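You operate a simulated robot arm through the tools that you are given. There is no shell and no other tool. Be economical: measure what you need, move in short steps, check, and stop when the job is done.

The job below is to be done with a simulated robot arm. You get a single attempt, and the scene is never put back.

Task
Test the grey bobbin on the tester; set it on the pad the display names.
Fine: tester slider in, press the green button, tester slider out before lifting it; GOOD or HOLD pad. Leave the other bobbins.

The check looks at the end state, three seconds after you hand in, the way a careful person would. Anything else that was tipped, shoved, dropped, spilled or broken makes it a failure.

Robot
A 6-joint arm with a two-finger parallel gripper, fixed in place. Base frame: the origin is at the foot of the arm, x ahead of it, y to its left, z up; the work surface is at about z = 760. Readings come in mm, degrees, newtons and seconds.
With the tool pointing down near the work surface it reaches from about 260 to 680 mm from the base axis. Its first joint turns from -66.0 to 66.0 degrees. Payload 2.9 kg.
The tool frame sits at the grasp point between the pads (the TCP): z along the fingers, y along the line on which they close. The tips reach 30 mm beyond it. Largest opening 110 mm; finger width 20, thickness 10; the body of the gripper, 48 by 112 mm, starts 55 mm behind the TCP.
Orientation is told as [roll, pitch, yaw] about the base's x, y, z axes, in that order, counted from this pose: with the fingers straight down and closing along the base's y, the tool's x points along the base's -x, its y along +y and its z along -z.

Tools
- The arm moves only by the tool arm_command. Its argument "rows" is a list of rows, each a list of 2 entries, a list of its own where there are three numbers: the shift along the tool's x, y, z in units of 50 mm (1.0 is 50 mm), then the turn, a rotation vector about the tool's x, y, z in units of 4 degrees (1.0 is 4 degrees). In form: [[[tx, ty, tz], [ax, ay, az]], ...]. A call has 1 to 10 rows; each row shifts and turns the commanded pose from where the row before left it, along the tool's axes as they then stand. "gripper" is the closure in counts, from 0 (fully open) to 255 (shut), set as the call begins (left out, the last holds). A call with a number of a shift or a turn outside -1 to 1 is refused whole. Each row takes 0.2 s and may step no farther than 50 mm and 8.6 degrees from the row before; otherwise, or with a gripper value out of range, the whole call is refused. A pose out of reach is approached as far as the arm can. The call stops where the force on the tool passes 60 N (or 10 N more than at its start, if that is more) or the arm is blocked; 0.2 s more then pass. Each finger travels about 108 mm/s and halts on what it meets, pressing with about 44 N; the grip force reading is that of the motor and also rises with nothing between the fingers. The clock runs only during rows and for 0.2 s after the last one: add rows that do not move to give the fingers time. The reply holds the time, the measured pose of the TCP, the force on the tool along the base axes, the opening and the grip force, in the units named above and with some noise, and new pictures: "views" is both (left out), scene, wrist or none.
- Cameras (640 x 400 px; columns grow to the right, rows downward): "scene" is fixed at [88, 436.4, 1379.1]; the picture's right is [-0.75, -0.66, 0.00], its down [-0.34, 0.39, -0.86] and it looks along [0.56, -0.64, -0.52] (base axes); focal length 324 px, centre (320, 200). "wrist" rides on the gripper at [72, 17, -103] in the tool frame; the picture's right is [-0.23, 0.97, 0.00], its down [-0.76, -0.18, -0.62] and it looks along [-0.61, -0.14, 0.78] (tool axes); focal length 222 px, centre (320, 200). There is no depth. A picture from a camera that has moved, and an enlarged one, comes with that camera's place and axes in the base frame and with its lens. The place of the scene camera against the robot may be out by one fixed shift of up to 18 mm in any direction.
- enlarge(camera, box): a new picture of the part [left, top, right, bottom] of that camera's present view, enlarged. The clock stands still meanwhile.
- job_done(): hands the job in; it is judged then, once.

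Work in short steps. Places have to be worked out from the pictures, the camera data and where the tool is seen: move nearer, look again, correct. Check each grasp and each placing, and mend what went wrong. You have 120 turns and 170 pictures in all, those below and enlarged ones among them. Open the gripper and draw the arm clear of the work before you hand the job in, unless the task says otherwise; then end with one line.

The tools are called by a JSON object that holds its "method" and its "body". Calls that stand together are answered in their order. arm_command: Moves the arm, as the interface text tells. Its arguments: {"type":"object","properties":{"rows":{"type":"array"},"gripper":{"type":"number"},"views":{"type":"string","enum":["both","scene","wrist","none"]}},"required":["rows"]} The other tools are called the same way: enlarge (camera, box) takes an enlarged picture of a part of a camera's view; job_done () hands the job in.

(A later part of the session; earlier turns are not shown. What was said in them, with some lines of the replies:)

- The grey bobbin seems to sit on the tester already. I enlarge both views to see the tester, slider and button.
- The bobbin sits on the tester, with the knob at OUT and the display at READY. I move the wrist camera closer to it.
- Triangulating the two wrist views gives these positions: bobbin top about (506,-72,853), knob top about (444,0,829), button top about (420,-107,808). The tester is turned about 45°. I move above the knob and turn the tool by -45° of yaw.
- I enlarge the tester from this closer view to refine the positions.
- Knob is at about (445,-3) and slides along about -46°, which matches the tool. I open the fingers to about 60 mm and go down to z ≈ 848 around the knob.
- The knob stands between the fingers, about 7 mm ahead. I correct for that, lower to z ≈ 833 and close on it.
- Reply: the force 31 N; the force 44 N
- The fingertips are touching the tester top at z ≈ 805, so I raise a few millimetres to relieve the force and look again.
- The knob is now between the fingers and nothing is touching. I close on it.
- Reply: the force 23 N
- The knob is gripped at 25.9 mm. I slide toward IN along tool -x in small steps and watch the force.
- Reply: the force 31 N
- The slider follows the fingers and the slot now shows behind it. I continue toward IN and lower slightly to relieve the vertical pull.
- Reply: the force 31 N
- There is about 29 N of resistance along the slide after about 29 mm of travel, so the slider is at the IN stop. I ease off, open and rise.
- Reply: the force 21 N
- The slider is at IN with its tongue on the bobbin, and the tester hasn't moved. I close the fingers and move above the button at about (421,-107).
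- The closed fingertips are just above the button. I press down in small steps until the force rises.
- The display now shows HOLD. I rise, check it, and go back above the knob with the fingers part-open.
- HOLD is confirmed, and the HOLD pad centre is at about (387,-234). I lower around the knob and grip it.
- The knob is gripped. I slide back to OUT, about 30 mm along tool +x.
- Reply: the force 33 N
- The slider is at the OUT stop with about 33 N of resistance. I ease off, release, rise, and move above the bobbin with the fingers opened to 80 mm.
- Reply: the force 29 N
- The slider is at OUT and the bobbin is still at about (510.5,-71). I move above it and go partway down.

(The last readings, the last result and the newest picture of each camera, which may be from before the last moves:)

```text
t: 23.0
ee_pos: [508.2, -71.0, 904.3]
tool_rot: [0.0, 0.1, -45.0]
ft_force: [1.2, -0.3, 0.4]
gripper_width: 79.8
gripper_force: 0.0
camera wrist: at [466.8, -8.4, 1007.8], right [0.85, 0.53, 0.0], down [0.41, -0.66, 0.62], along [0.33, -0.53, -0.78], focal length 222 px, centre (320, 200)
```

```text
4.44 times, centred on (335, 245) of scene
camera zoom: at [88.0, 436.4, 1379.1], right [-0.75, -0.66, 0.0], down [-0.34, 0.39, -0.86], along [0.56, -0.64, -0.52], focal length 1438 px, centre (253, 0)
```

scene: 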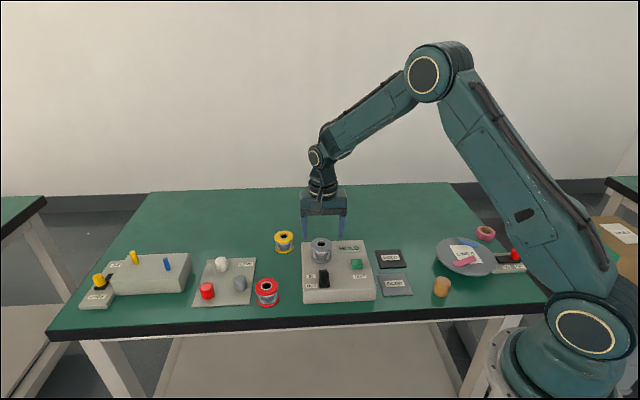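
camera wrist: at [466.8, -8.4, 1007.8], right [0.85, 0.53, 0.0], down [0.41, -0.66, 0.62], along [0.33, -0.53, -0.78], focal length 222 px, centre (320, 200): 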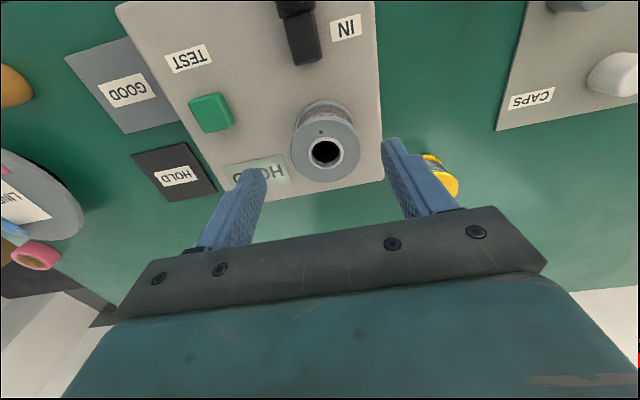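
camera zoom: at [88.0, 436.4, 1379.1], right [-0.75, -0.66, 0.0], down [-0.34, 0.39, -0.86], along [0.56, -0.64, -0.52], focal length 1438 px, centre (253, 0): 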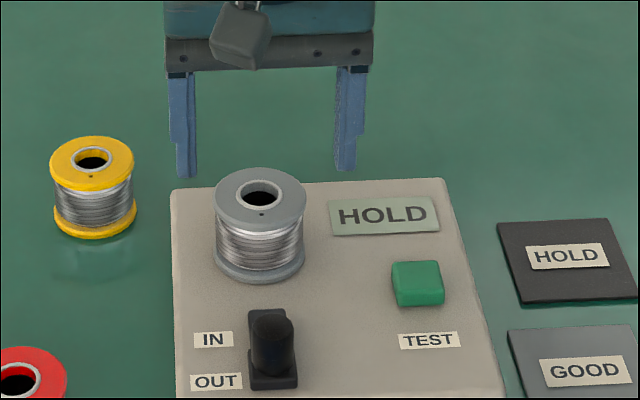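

The refined bobbin centre is (510.6,-70.4), with a flange of about 53 mm. I lower to TCP z ≈ 843 around it.

{"method": "arm_command", "body": {"rows": [[[-0.03, 0.04, 0.4], [0, 0, 0]], [[0, 0, 0.4], [0, 0, 0]], [[0, 0, 0.42], [0, 0, 0]], [[0, 0, 0], [0, 0, 0]]]}}

{"method": "enlarge", "body": {"camera": "scene", "box": [270, 200, 400, 290]}}

```text
t: 24.0
ee_pos: [512.4, -71.0, 842.3]
tool_rot: [0.0, 0.1, -45.0]
ft_force: [0.1, -0.2, 0.6]
gripper_width: 79.6
gripper_force: 0.0
camera wrist: at [470.7, -8.7, 945.3], right [0.85, 0.53, 0.0], down [0.41, -0.66, 0.62], along [0.33, -0.53, -0.78], focal length 222 px, centre (320, 200)
```

scene: 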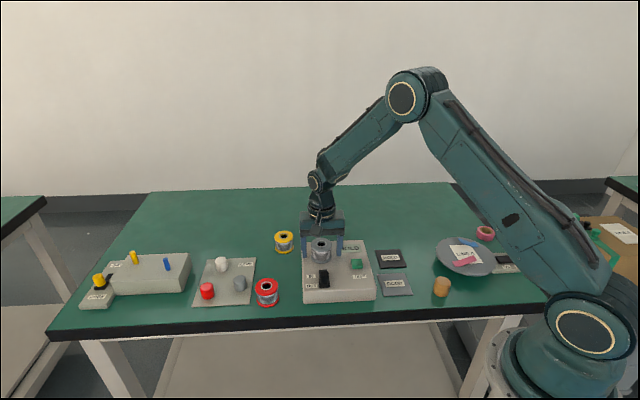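
wrist: 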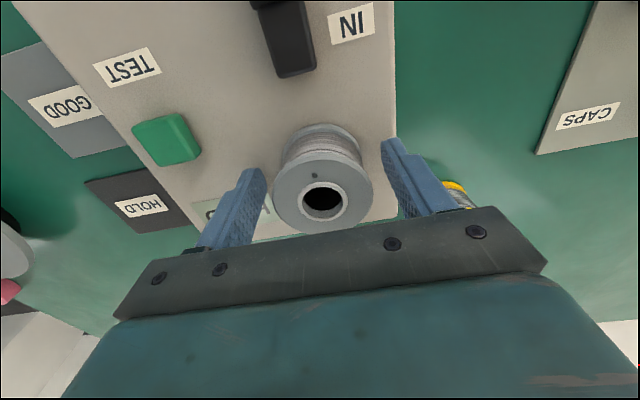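

```text
4.44 times, centred on (335, 245) of scene
camera zoom: at [88.0, 436.4, 1379.1], right [-0.75, -0.66, 0.0], down [-0.34, 0.39, -0.86], along [0.56, -0.64, -0.52], focal length 1438 px, centre (253, 0)
```

zoom: 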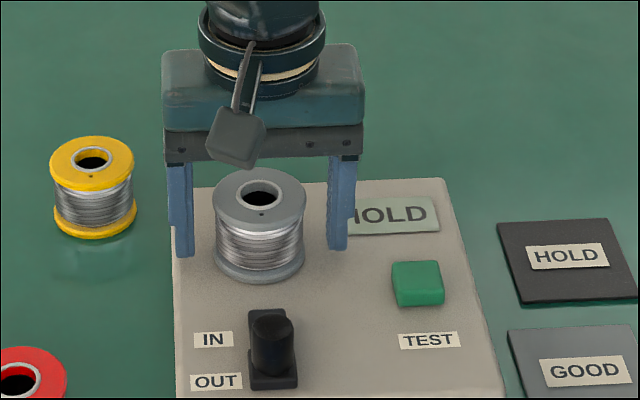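

The bobbin is centred between the fingers. I nudge by 2.5 mm and close.

{"method": "arm_command", "body": {"rows": [[[0.05, 0, 0], [0, 0, 0]], [[0, 0, 0], [0, 0, 0]], [[0, 0, 0], [0, 0, 0]], [[0, 0, 0], [0, 0, 0]]], "gripper": 180}}

```text
t: 25.0
ee_pos: [512.0, -71.0, 840.6]
tool_rot: [0.0, 0.1, -45.0]
ft_force: [2.2, -1.5, 2.5]
gripper_width: 54.8
gripper_force: 44.0
camera wrist: at [469.3, -7.2, 945.2], right [0.85, 0.53, 0.0], down [0.41, -0.66, 0.62], along [0.33, -0.53, -0.78], focal length 222 px, centre (320, 200)
```

scene: 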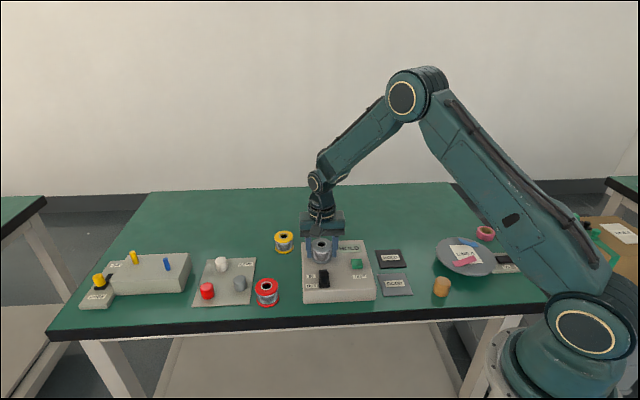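
wrist: 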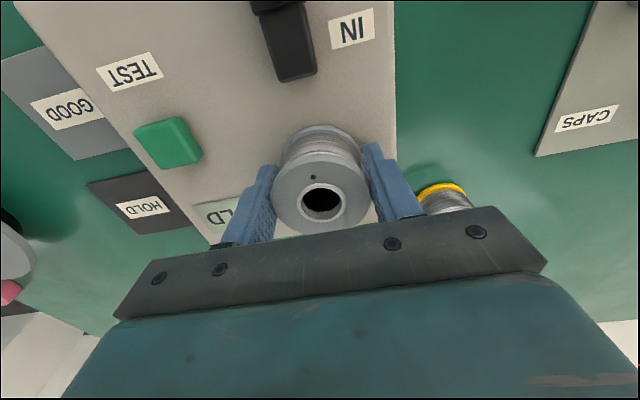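

Bobbin gripped at 54.8 mm. I lift it straight up slowly and check.

{"method": "arm_command", "body": {"rows": [[[0, 0, -0.2], [0, 0, 0]], [[0, 0, -0.3], [0, 0, 0]], [[0, 0, -0.5], [0, 0, 0]], [[0, 0, -0.5], [0, 0, 0]], [[0, 0, 0], [0, 0, 0]]]}}

{"method": "enlarge", "body": {"camera": "scene", "box": [270, 200, 430, 310]}}

```text
t: 26.2
ee_pos: [511.5, -69.4, 916.5]
tool_rot: [0.0, 0.0, -45.0]
ft_force: [0.8, 0.0, -1.4]
gripper_width: 54.8
gripper_force: 44.5
camera wrist: at [470.4, -7.1, 1019.9], right [0.85, 0.53, 0.0], down [0.41, -0.66, 0.62], along [0.33, -0.53, -0.78], focal length 222 px, centre (320, 200)
```

scene: 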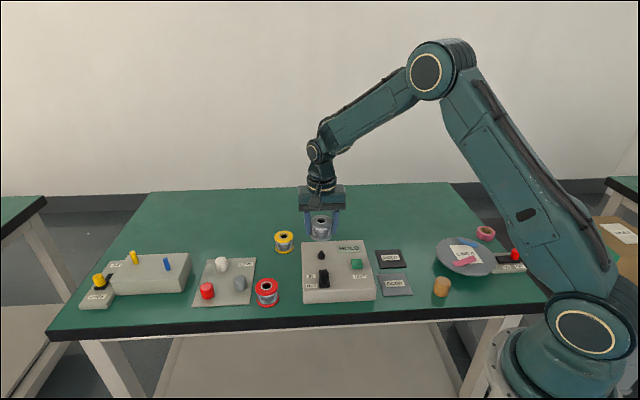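
wrist: 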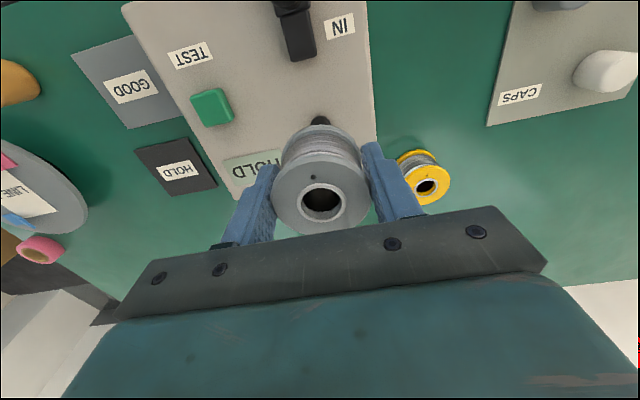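

```text
3.64 times, centred on (350, 255) of scene
camera zoom: at [88.0, 436.4, 1379.1], right [-0.75, -0.66, 0.0], down [-0.34, 0.39, -0.86], along [0.56, -0.64, -0.52], focal length 1177 px, centre (211, 0)
```

zoom: 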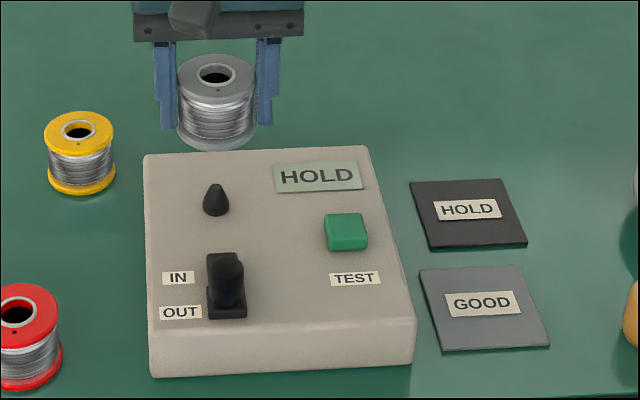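

The bobbin is lifted cleanly off its pin. I carry it over to the HOLD pad at about (387,-235), staying high.

{"method": "arm_command", "body": {"rows": [[[-0.125, -0.82, 0], [0, 0, 0]], [[-0.125, -0.82, 0], [0, 0, 0]], [[-0.125, -0.82, 0], [0, 0, 0]], [[-0.125, -0.82, 0], [0, 0, 0]], [[-0.125, -0.82, 0], [0, 0, 0]], [[0, 0, 0.8], [0, 0, 0]], [[0, 0, 0.7], [0, 0, 0]], [[0, 0, 0], [0, 0, 0]]]}}

{"method": "enlarge", "body": {"camera": "scene", "box": [320, 200, 450, 310]}}

{"method": "enlarge", "body": {"camera": "wrist", "box": [200, 60, 440, 240]}}

```text
t: 28.0
ee_pos: [387.9, -239.7, 843.6]
tool_rot: [0.0, -0.1, -45.0]
ft_force: [0.7, -0.7, -0.7]
gripper_width: 54.7
gripper_force: 44.1
camera wrist: at [347.8, -176.6, 946.8], right [0.85, 0.53, 0.0], down [0.41, -0.66, 0.62], along [0.33, -0.53, -0.78], focal length 222 px, centre (320, 200)
```

scene: 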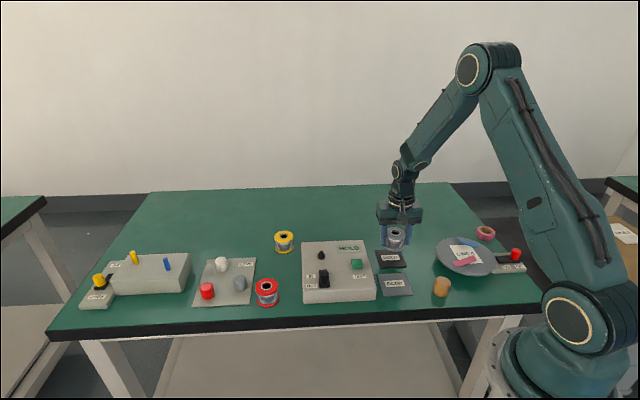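
wrist: 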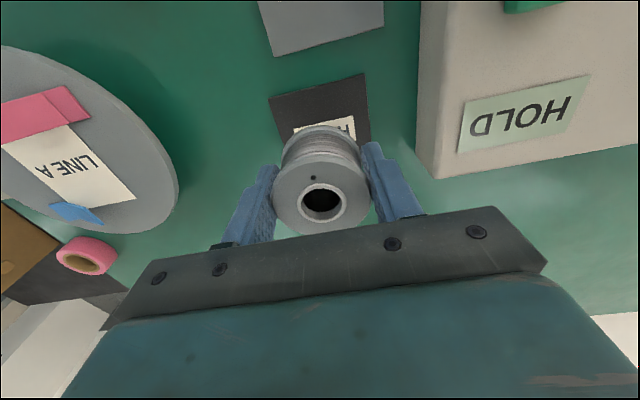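

```text
3.64 times, centred on (385, 255) of scene
camera zoom: at [88.0, 436.4, 1379.1], right [-0.75, -0.66, 0.0], down [-0.34, 0.39, -0.86], along [0.56, -0.64, -0.52], focal length 1177 px, centre (84, 0)
```

zoom: 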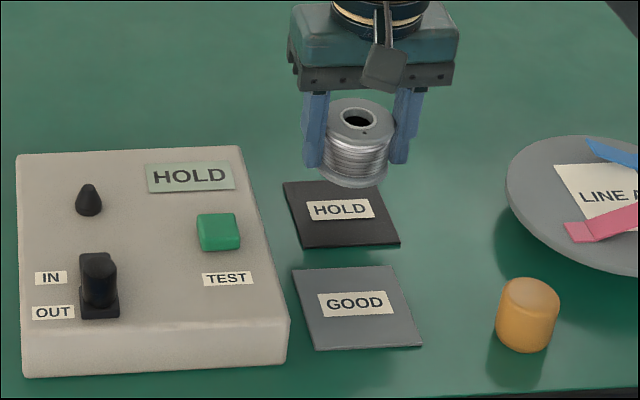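

```text
2.22 times, centred on (320, 150) of wrist
camera zoom: at [347.8, -176.6, 946.8], right [0.85, 0.53, 0.0], down [0.41, -0.66, 0.62], along [0.33, -0.53, -0.78], focal length 494 px, centre (320, 311)
```

zoom: 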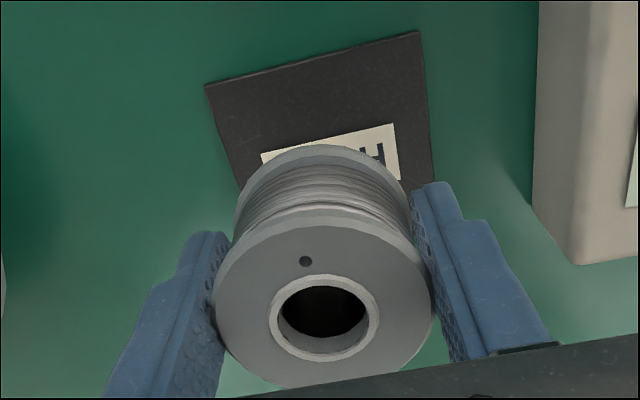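

The HOLD pad is 74 mm square with its centre at about (391,-236). I shift 5 mm and lower to just above the pad.

{"method": "arm_command", "body": {"rows": [[[0.01, 0.1, 0], [0, 0, 0]], [[0, 0, 0.4], [0, 0, 0]], [[0, 0, 0.3], [0, 0, 0]], [[0, 0, 0.1], [0, 0, 0]], [[0, 0, 0], [0, 0, 0]]]}}

{"method": "enlarge", "body": {"camera": "scene", "box": [340, 215, 440, 305]}}

```text
t: 29.2
ee_pos: [392.6, -233.5, 802.1]
tool_rot: [0.0, 0.0, -45.0]
ft_force: [0.0, -0.5, -1.2]
gripper_width: 54.8
gripper_force: 44.9
camera wrist: at [351.5, -171.8, 905.3], right [0.85, 0.53, 0.0], down [0.41, -0.66, 0.62], along [0.33, -0.53, -0.78], focal length 222 px, centre (320, 200)
```

scene: 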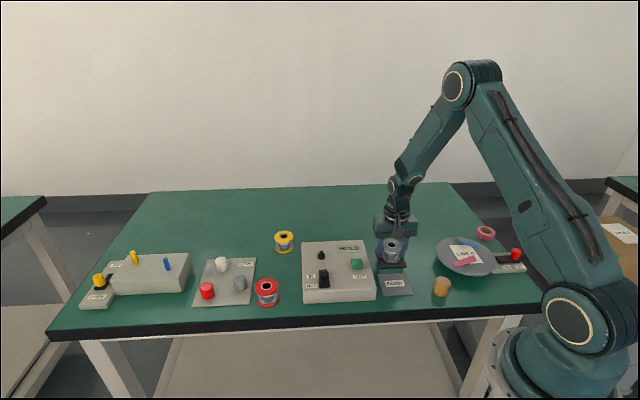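
wrist: 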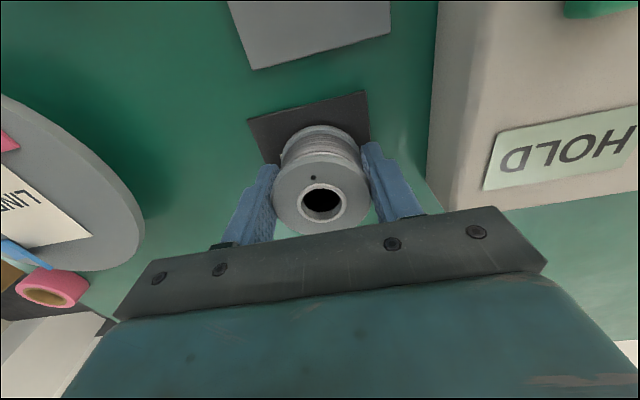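

```text
4.44 times, centred on (390, 260) of scene
camera zoom: at [88.0, 436.4, 1379.1], right [-0.75, -0.66, 0.0], down [-0.34, 0.39, -0.86], along [0.56, -0.64, -0.52], focal length 1438 px, centre (9, -67)
```

zoom: 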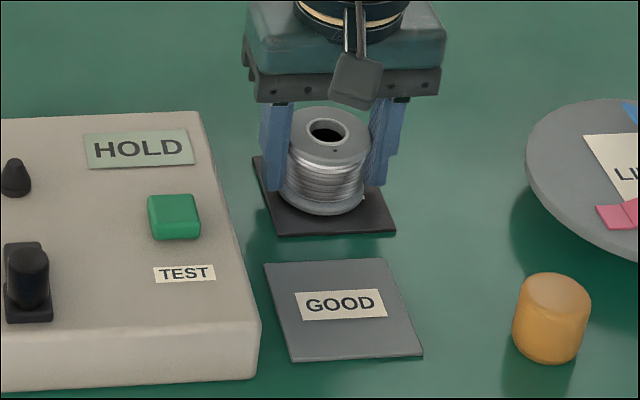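

The bobbin is centred over the HOLD pad and nearly touching. I lower in 1 mm steps to feel the contact.

{"method": "arm_command", "body": {"rows": [[[0, 0, 0.02], [0, 0, 0]], [[0, 0, 0.02], [0, 0, 0]], [[0, 0, 0], [0, 0, 0]]], "views": "none"}}

```text
t: 30.0
ee_pos: [392.1, -234.4, 800.2]
tool_rot: [0.1, -0.2, -44.9]
ft_force: [-2.6, 6.7, 22.2]
gripper_width: 54.9
gripper_force: 44.0
```

Contact reads 22 N, so the bobbin is on the pad. I release gently with the fingers partly open and check before rising.

{"method": "arm_command", "body": {"rows": [[[0, 0, -0.01], [0, 0, 0]], [[0, 0, 0], [0, 0, 0]], [[0, 0, 0], [0, 0, 0]]], "gripper": 75}}

```text
t: 30.8
ee_pos: [392.2, -234.4, 800.2]
tool_rot: [0.0, 0.1, -45.0]
ft_force: [0.4, -0.4, 0.0]
gripper_width: 77.7
gripper_force: 0.1
camera wrist: at [351.2, -171.5, 903.7], right [0.85, 0.53, 0.0], down [0.41, -0.66, 0.62], along [0.33, -0.53, -0.78], focal length 222 px, centre (320, 200)
```

scene: 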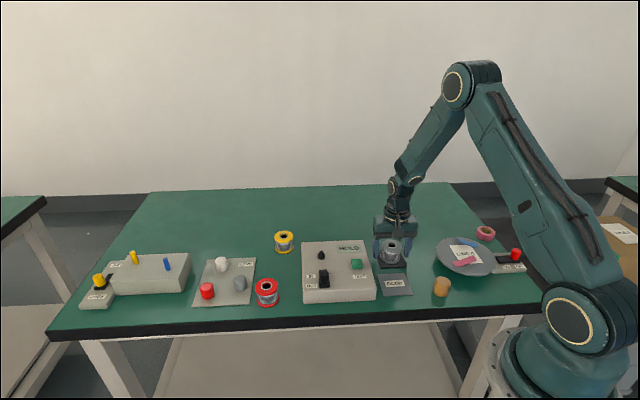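
wrist: 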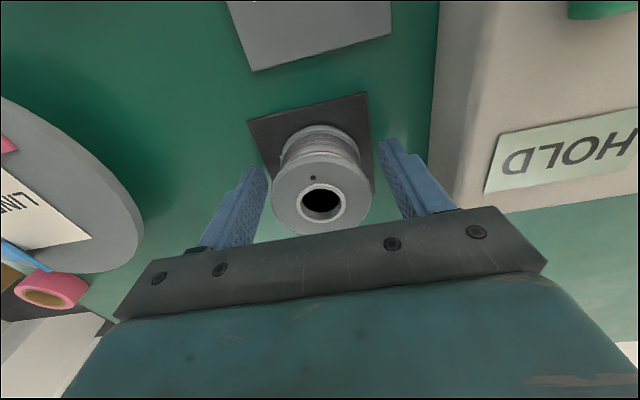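

The bobbin is released and standing. I rise straight up, well clear, and inspect.

{"method": "arm_command", "body": {"rows": [[[0, 0, -0.5], [0, 0, 0]], [[0, 0, -1], [0, 0, 0]], [[0, 0, -1], [0, 0, 0]], [[0, 0, -1], [0, 0, 0]], [[0.5, 0, -0.5], [0, 0, 0]], [[0, 0, 0], [0, 0, 0]]]}}

{"method": "enlarge", "body": {"camera": "scene", "box": [240, 210, 440, 335]}}

{"method": "enlarge", "body": {"camera": "wrist", "box": [200, 60, 440, 240]}}

```text
t: 32.2
ee_pos: [375.7, -216.3, 999.7]
tool_rot: [0.0, 0.0, -45.0]
ft_force: [0.4, 0.3, -0.2]
gripper_width: 77.6
gripper_force: 0.3
camera wrist: at [334.3, -153.0, 1104.2], right [0.85, 0.53, 0.0], down [0.41, -0.66, 0.62], along [0.33, -0.53, -0.78], focal length 222 px, centre (320, 200)
```

scene: 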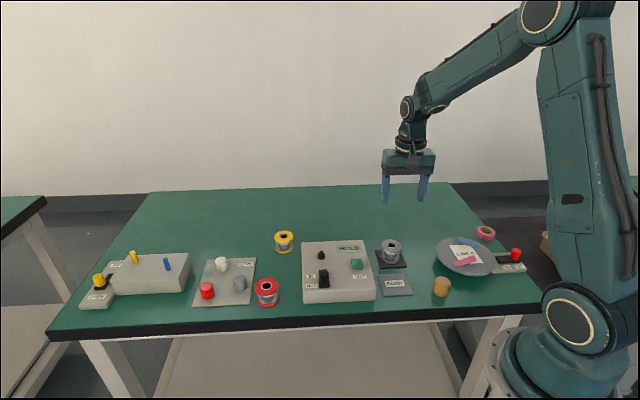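
wrist: 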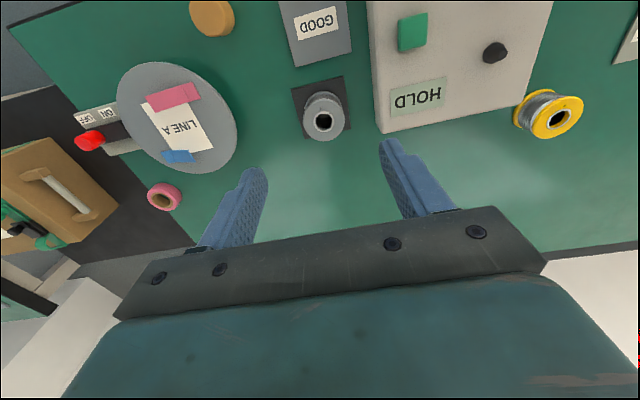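

```text
3.20 times, centred on (340, 272) of scene
camera zoom: at [87.9, 436.4, 1379.1], right [-0.75, -0.66, 0.0], down [-0.34, 0.39, -0.86], along [0.56, -0.64, -0.52], focal length 1036 px, centre (256, -32)
```

zoom: 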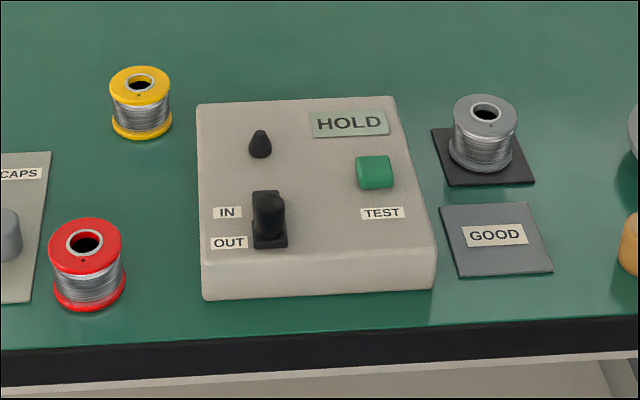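

```text
2.22 times, centred on (320, 150) of wrist
camera zoom: at [334.3, -153.0, 1104.2], right [0.85, 0.53, 0.0], down [0.41, -0.66, 0.62], along [0.33, -0.53, -0.78], focal length 494 px, centre (320, 311)
```

zoom: 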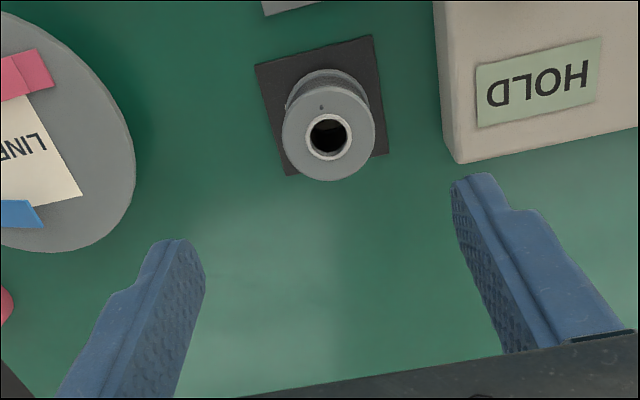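

The bobbin stands upright and centred on HOLD, the slider is at OUT, nothing else has moved, and the arm is clear with the gripper open. I hand in.

{"method": "job_done", "body": {}}

```text
The job is handed in.
```

The grey bobbin tested HOLD and now stands upright on the HOLD pad; the tester slider is back at OUT, and the other bobbins were left alone.
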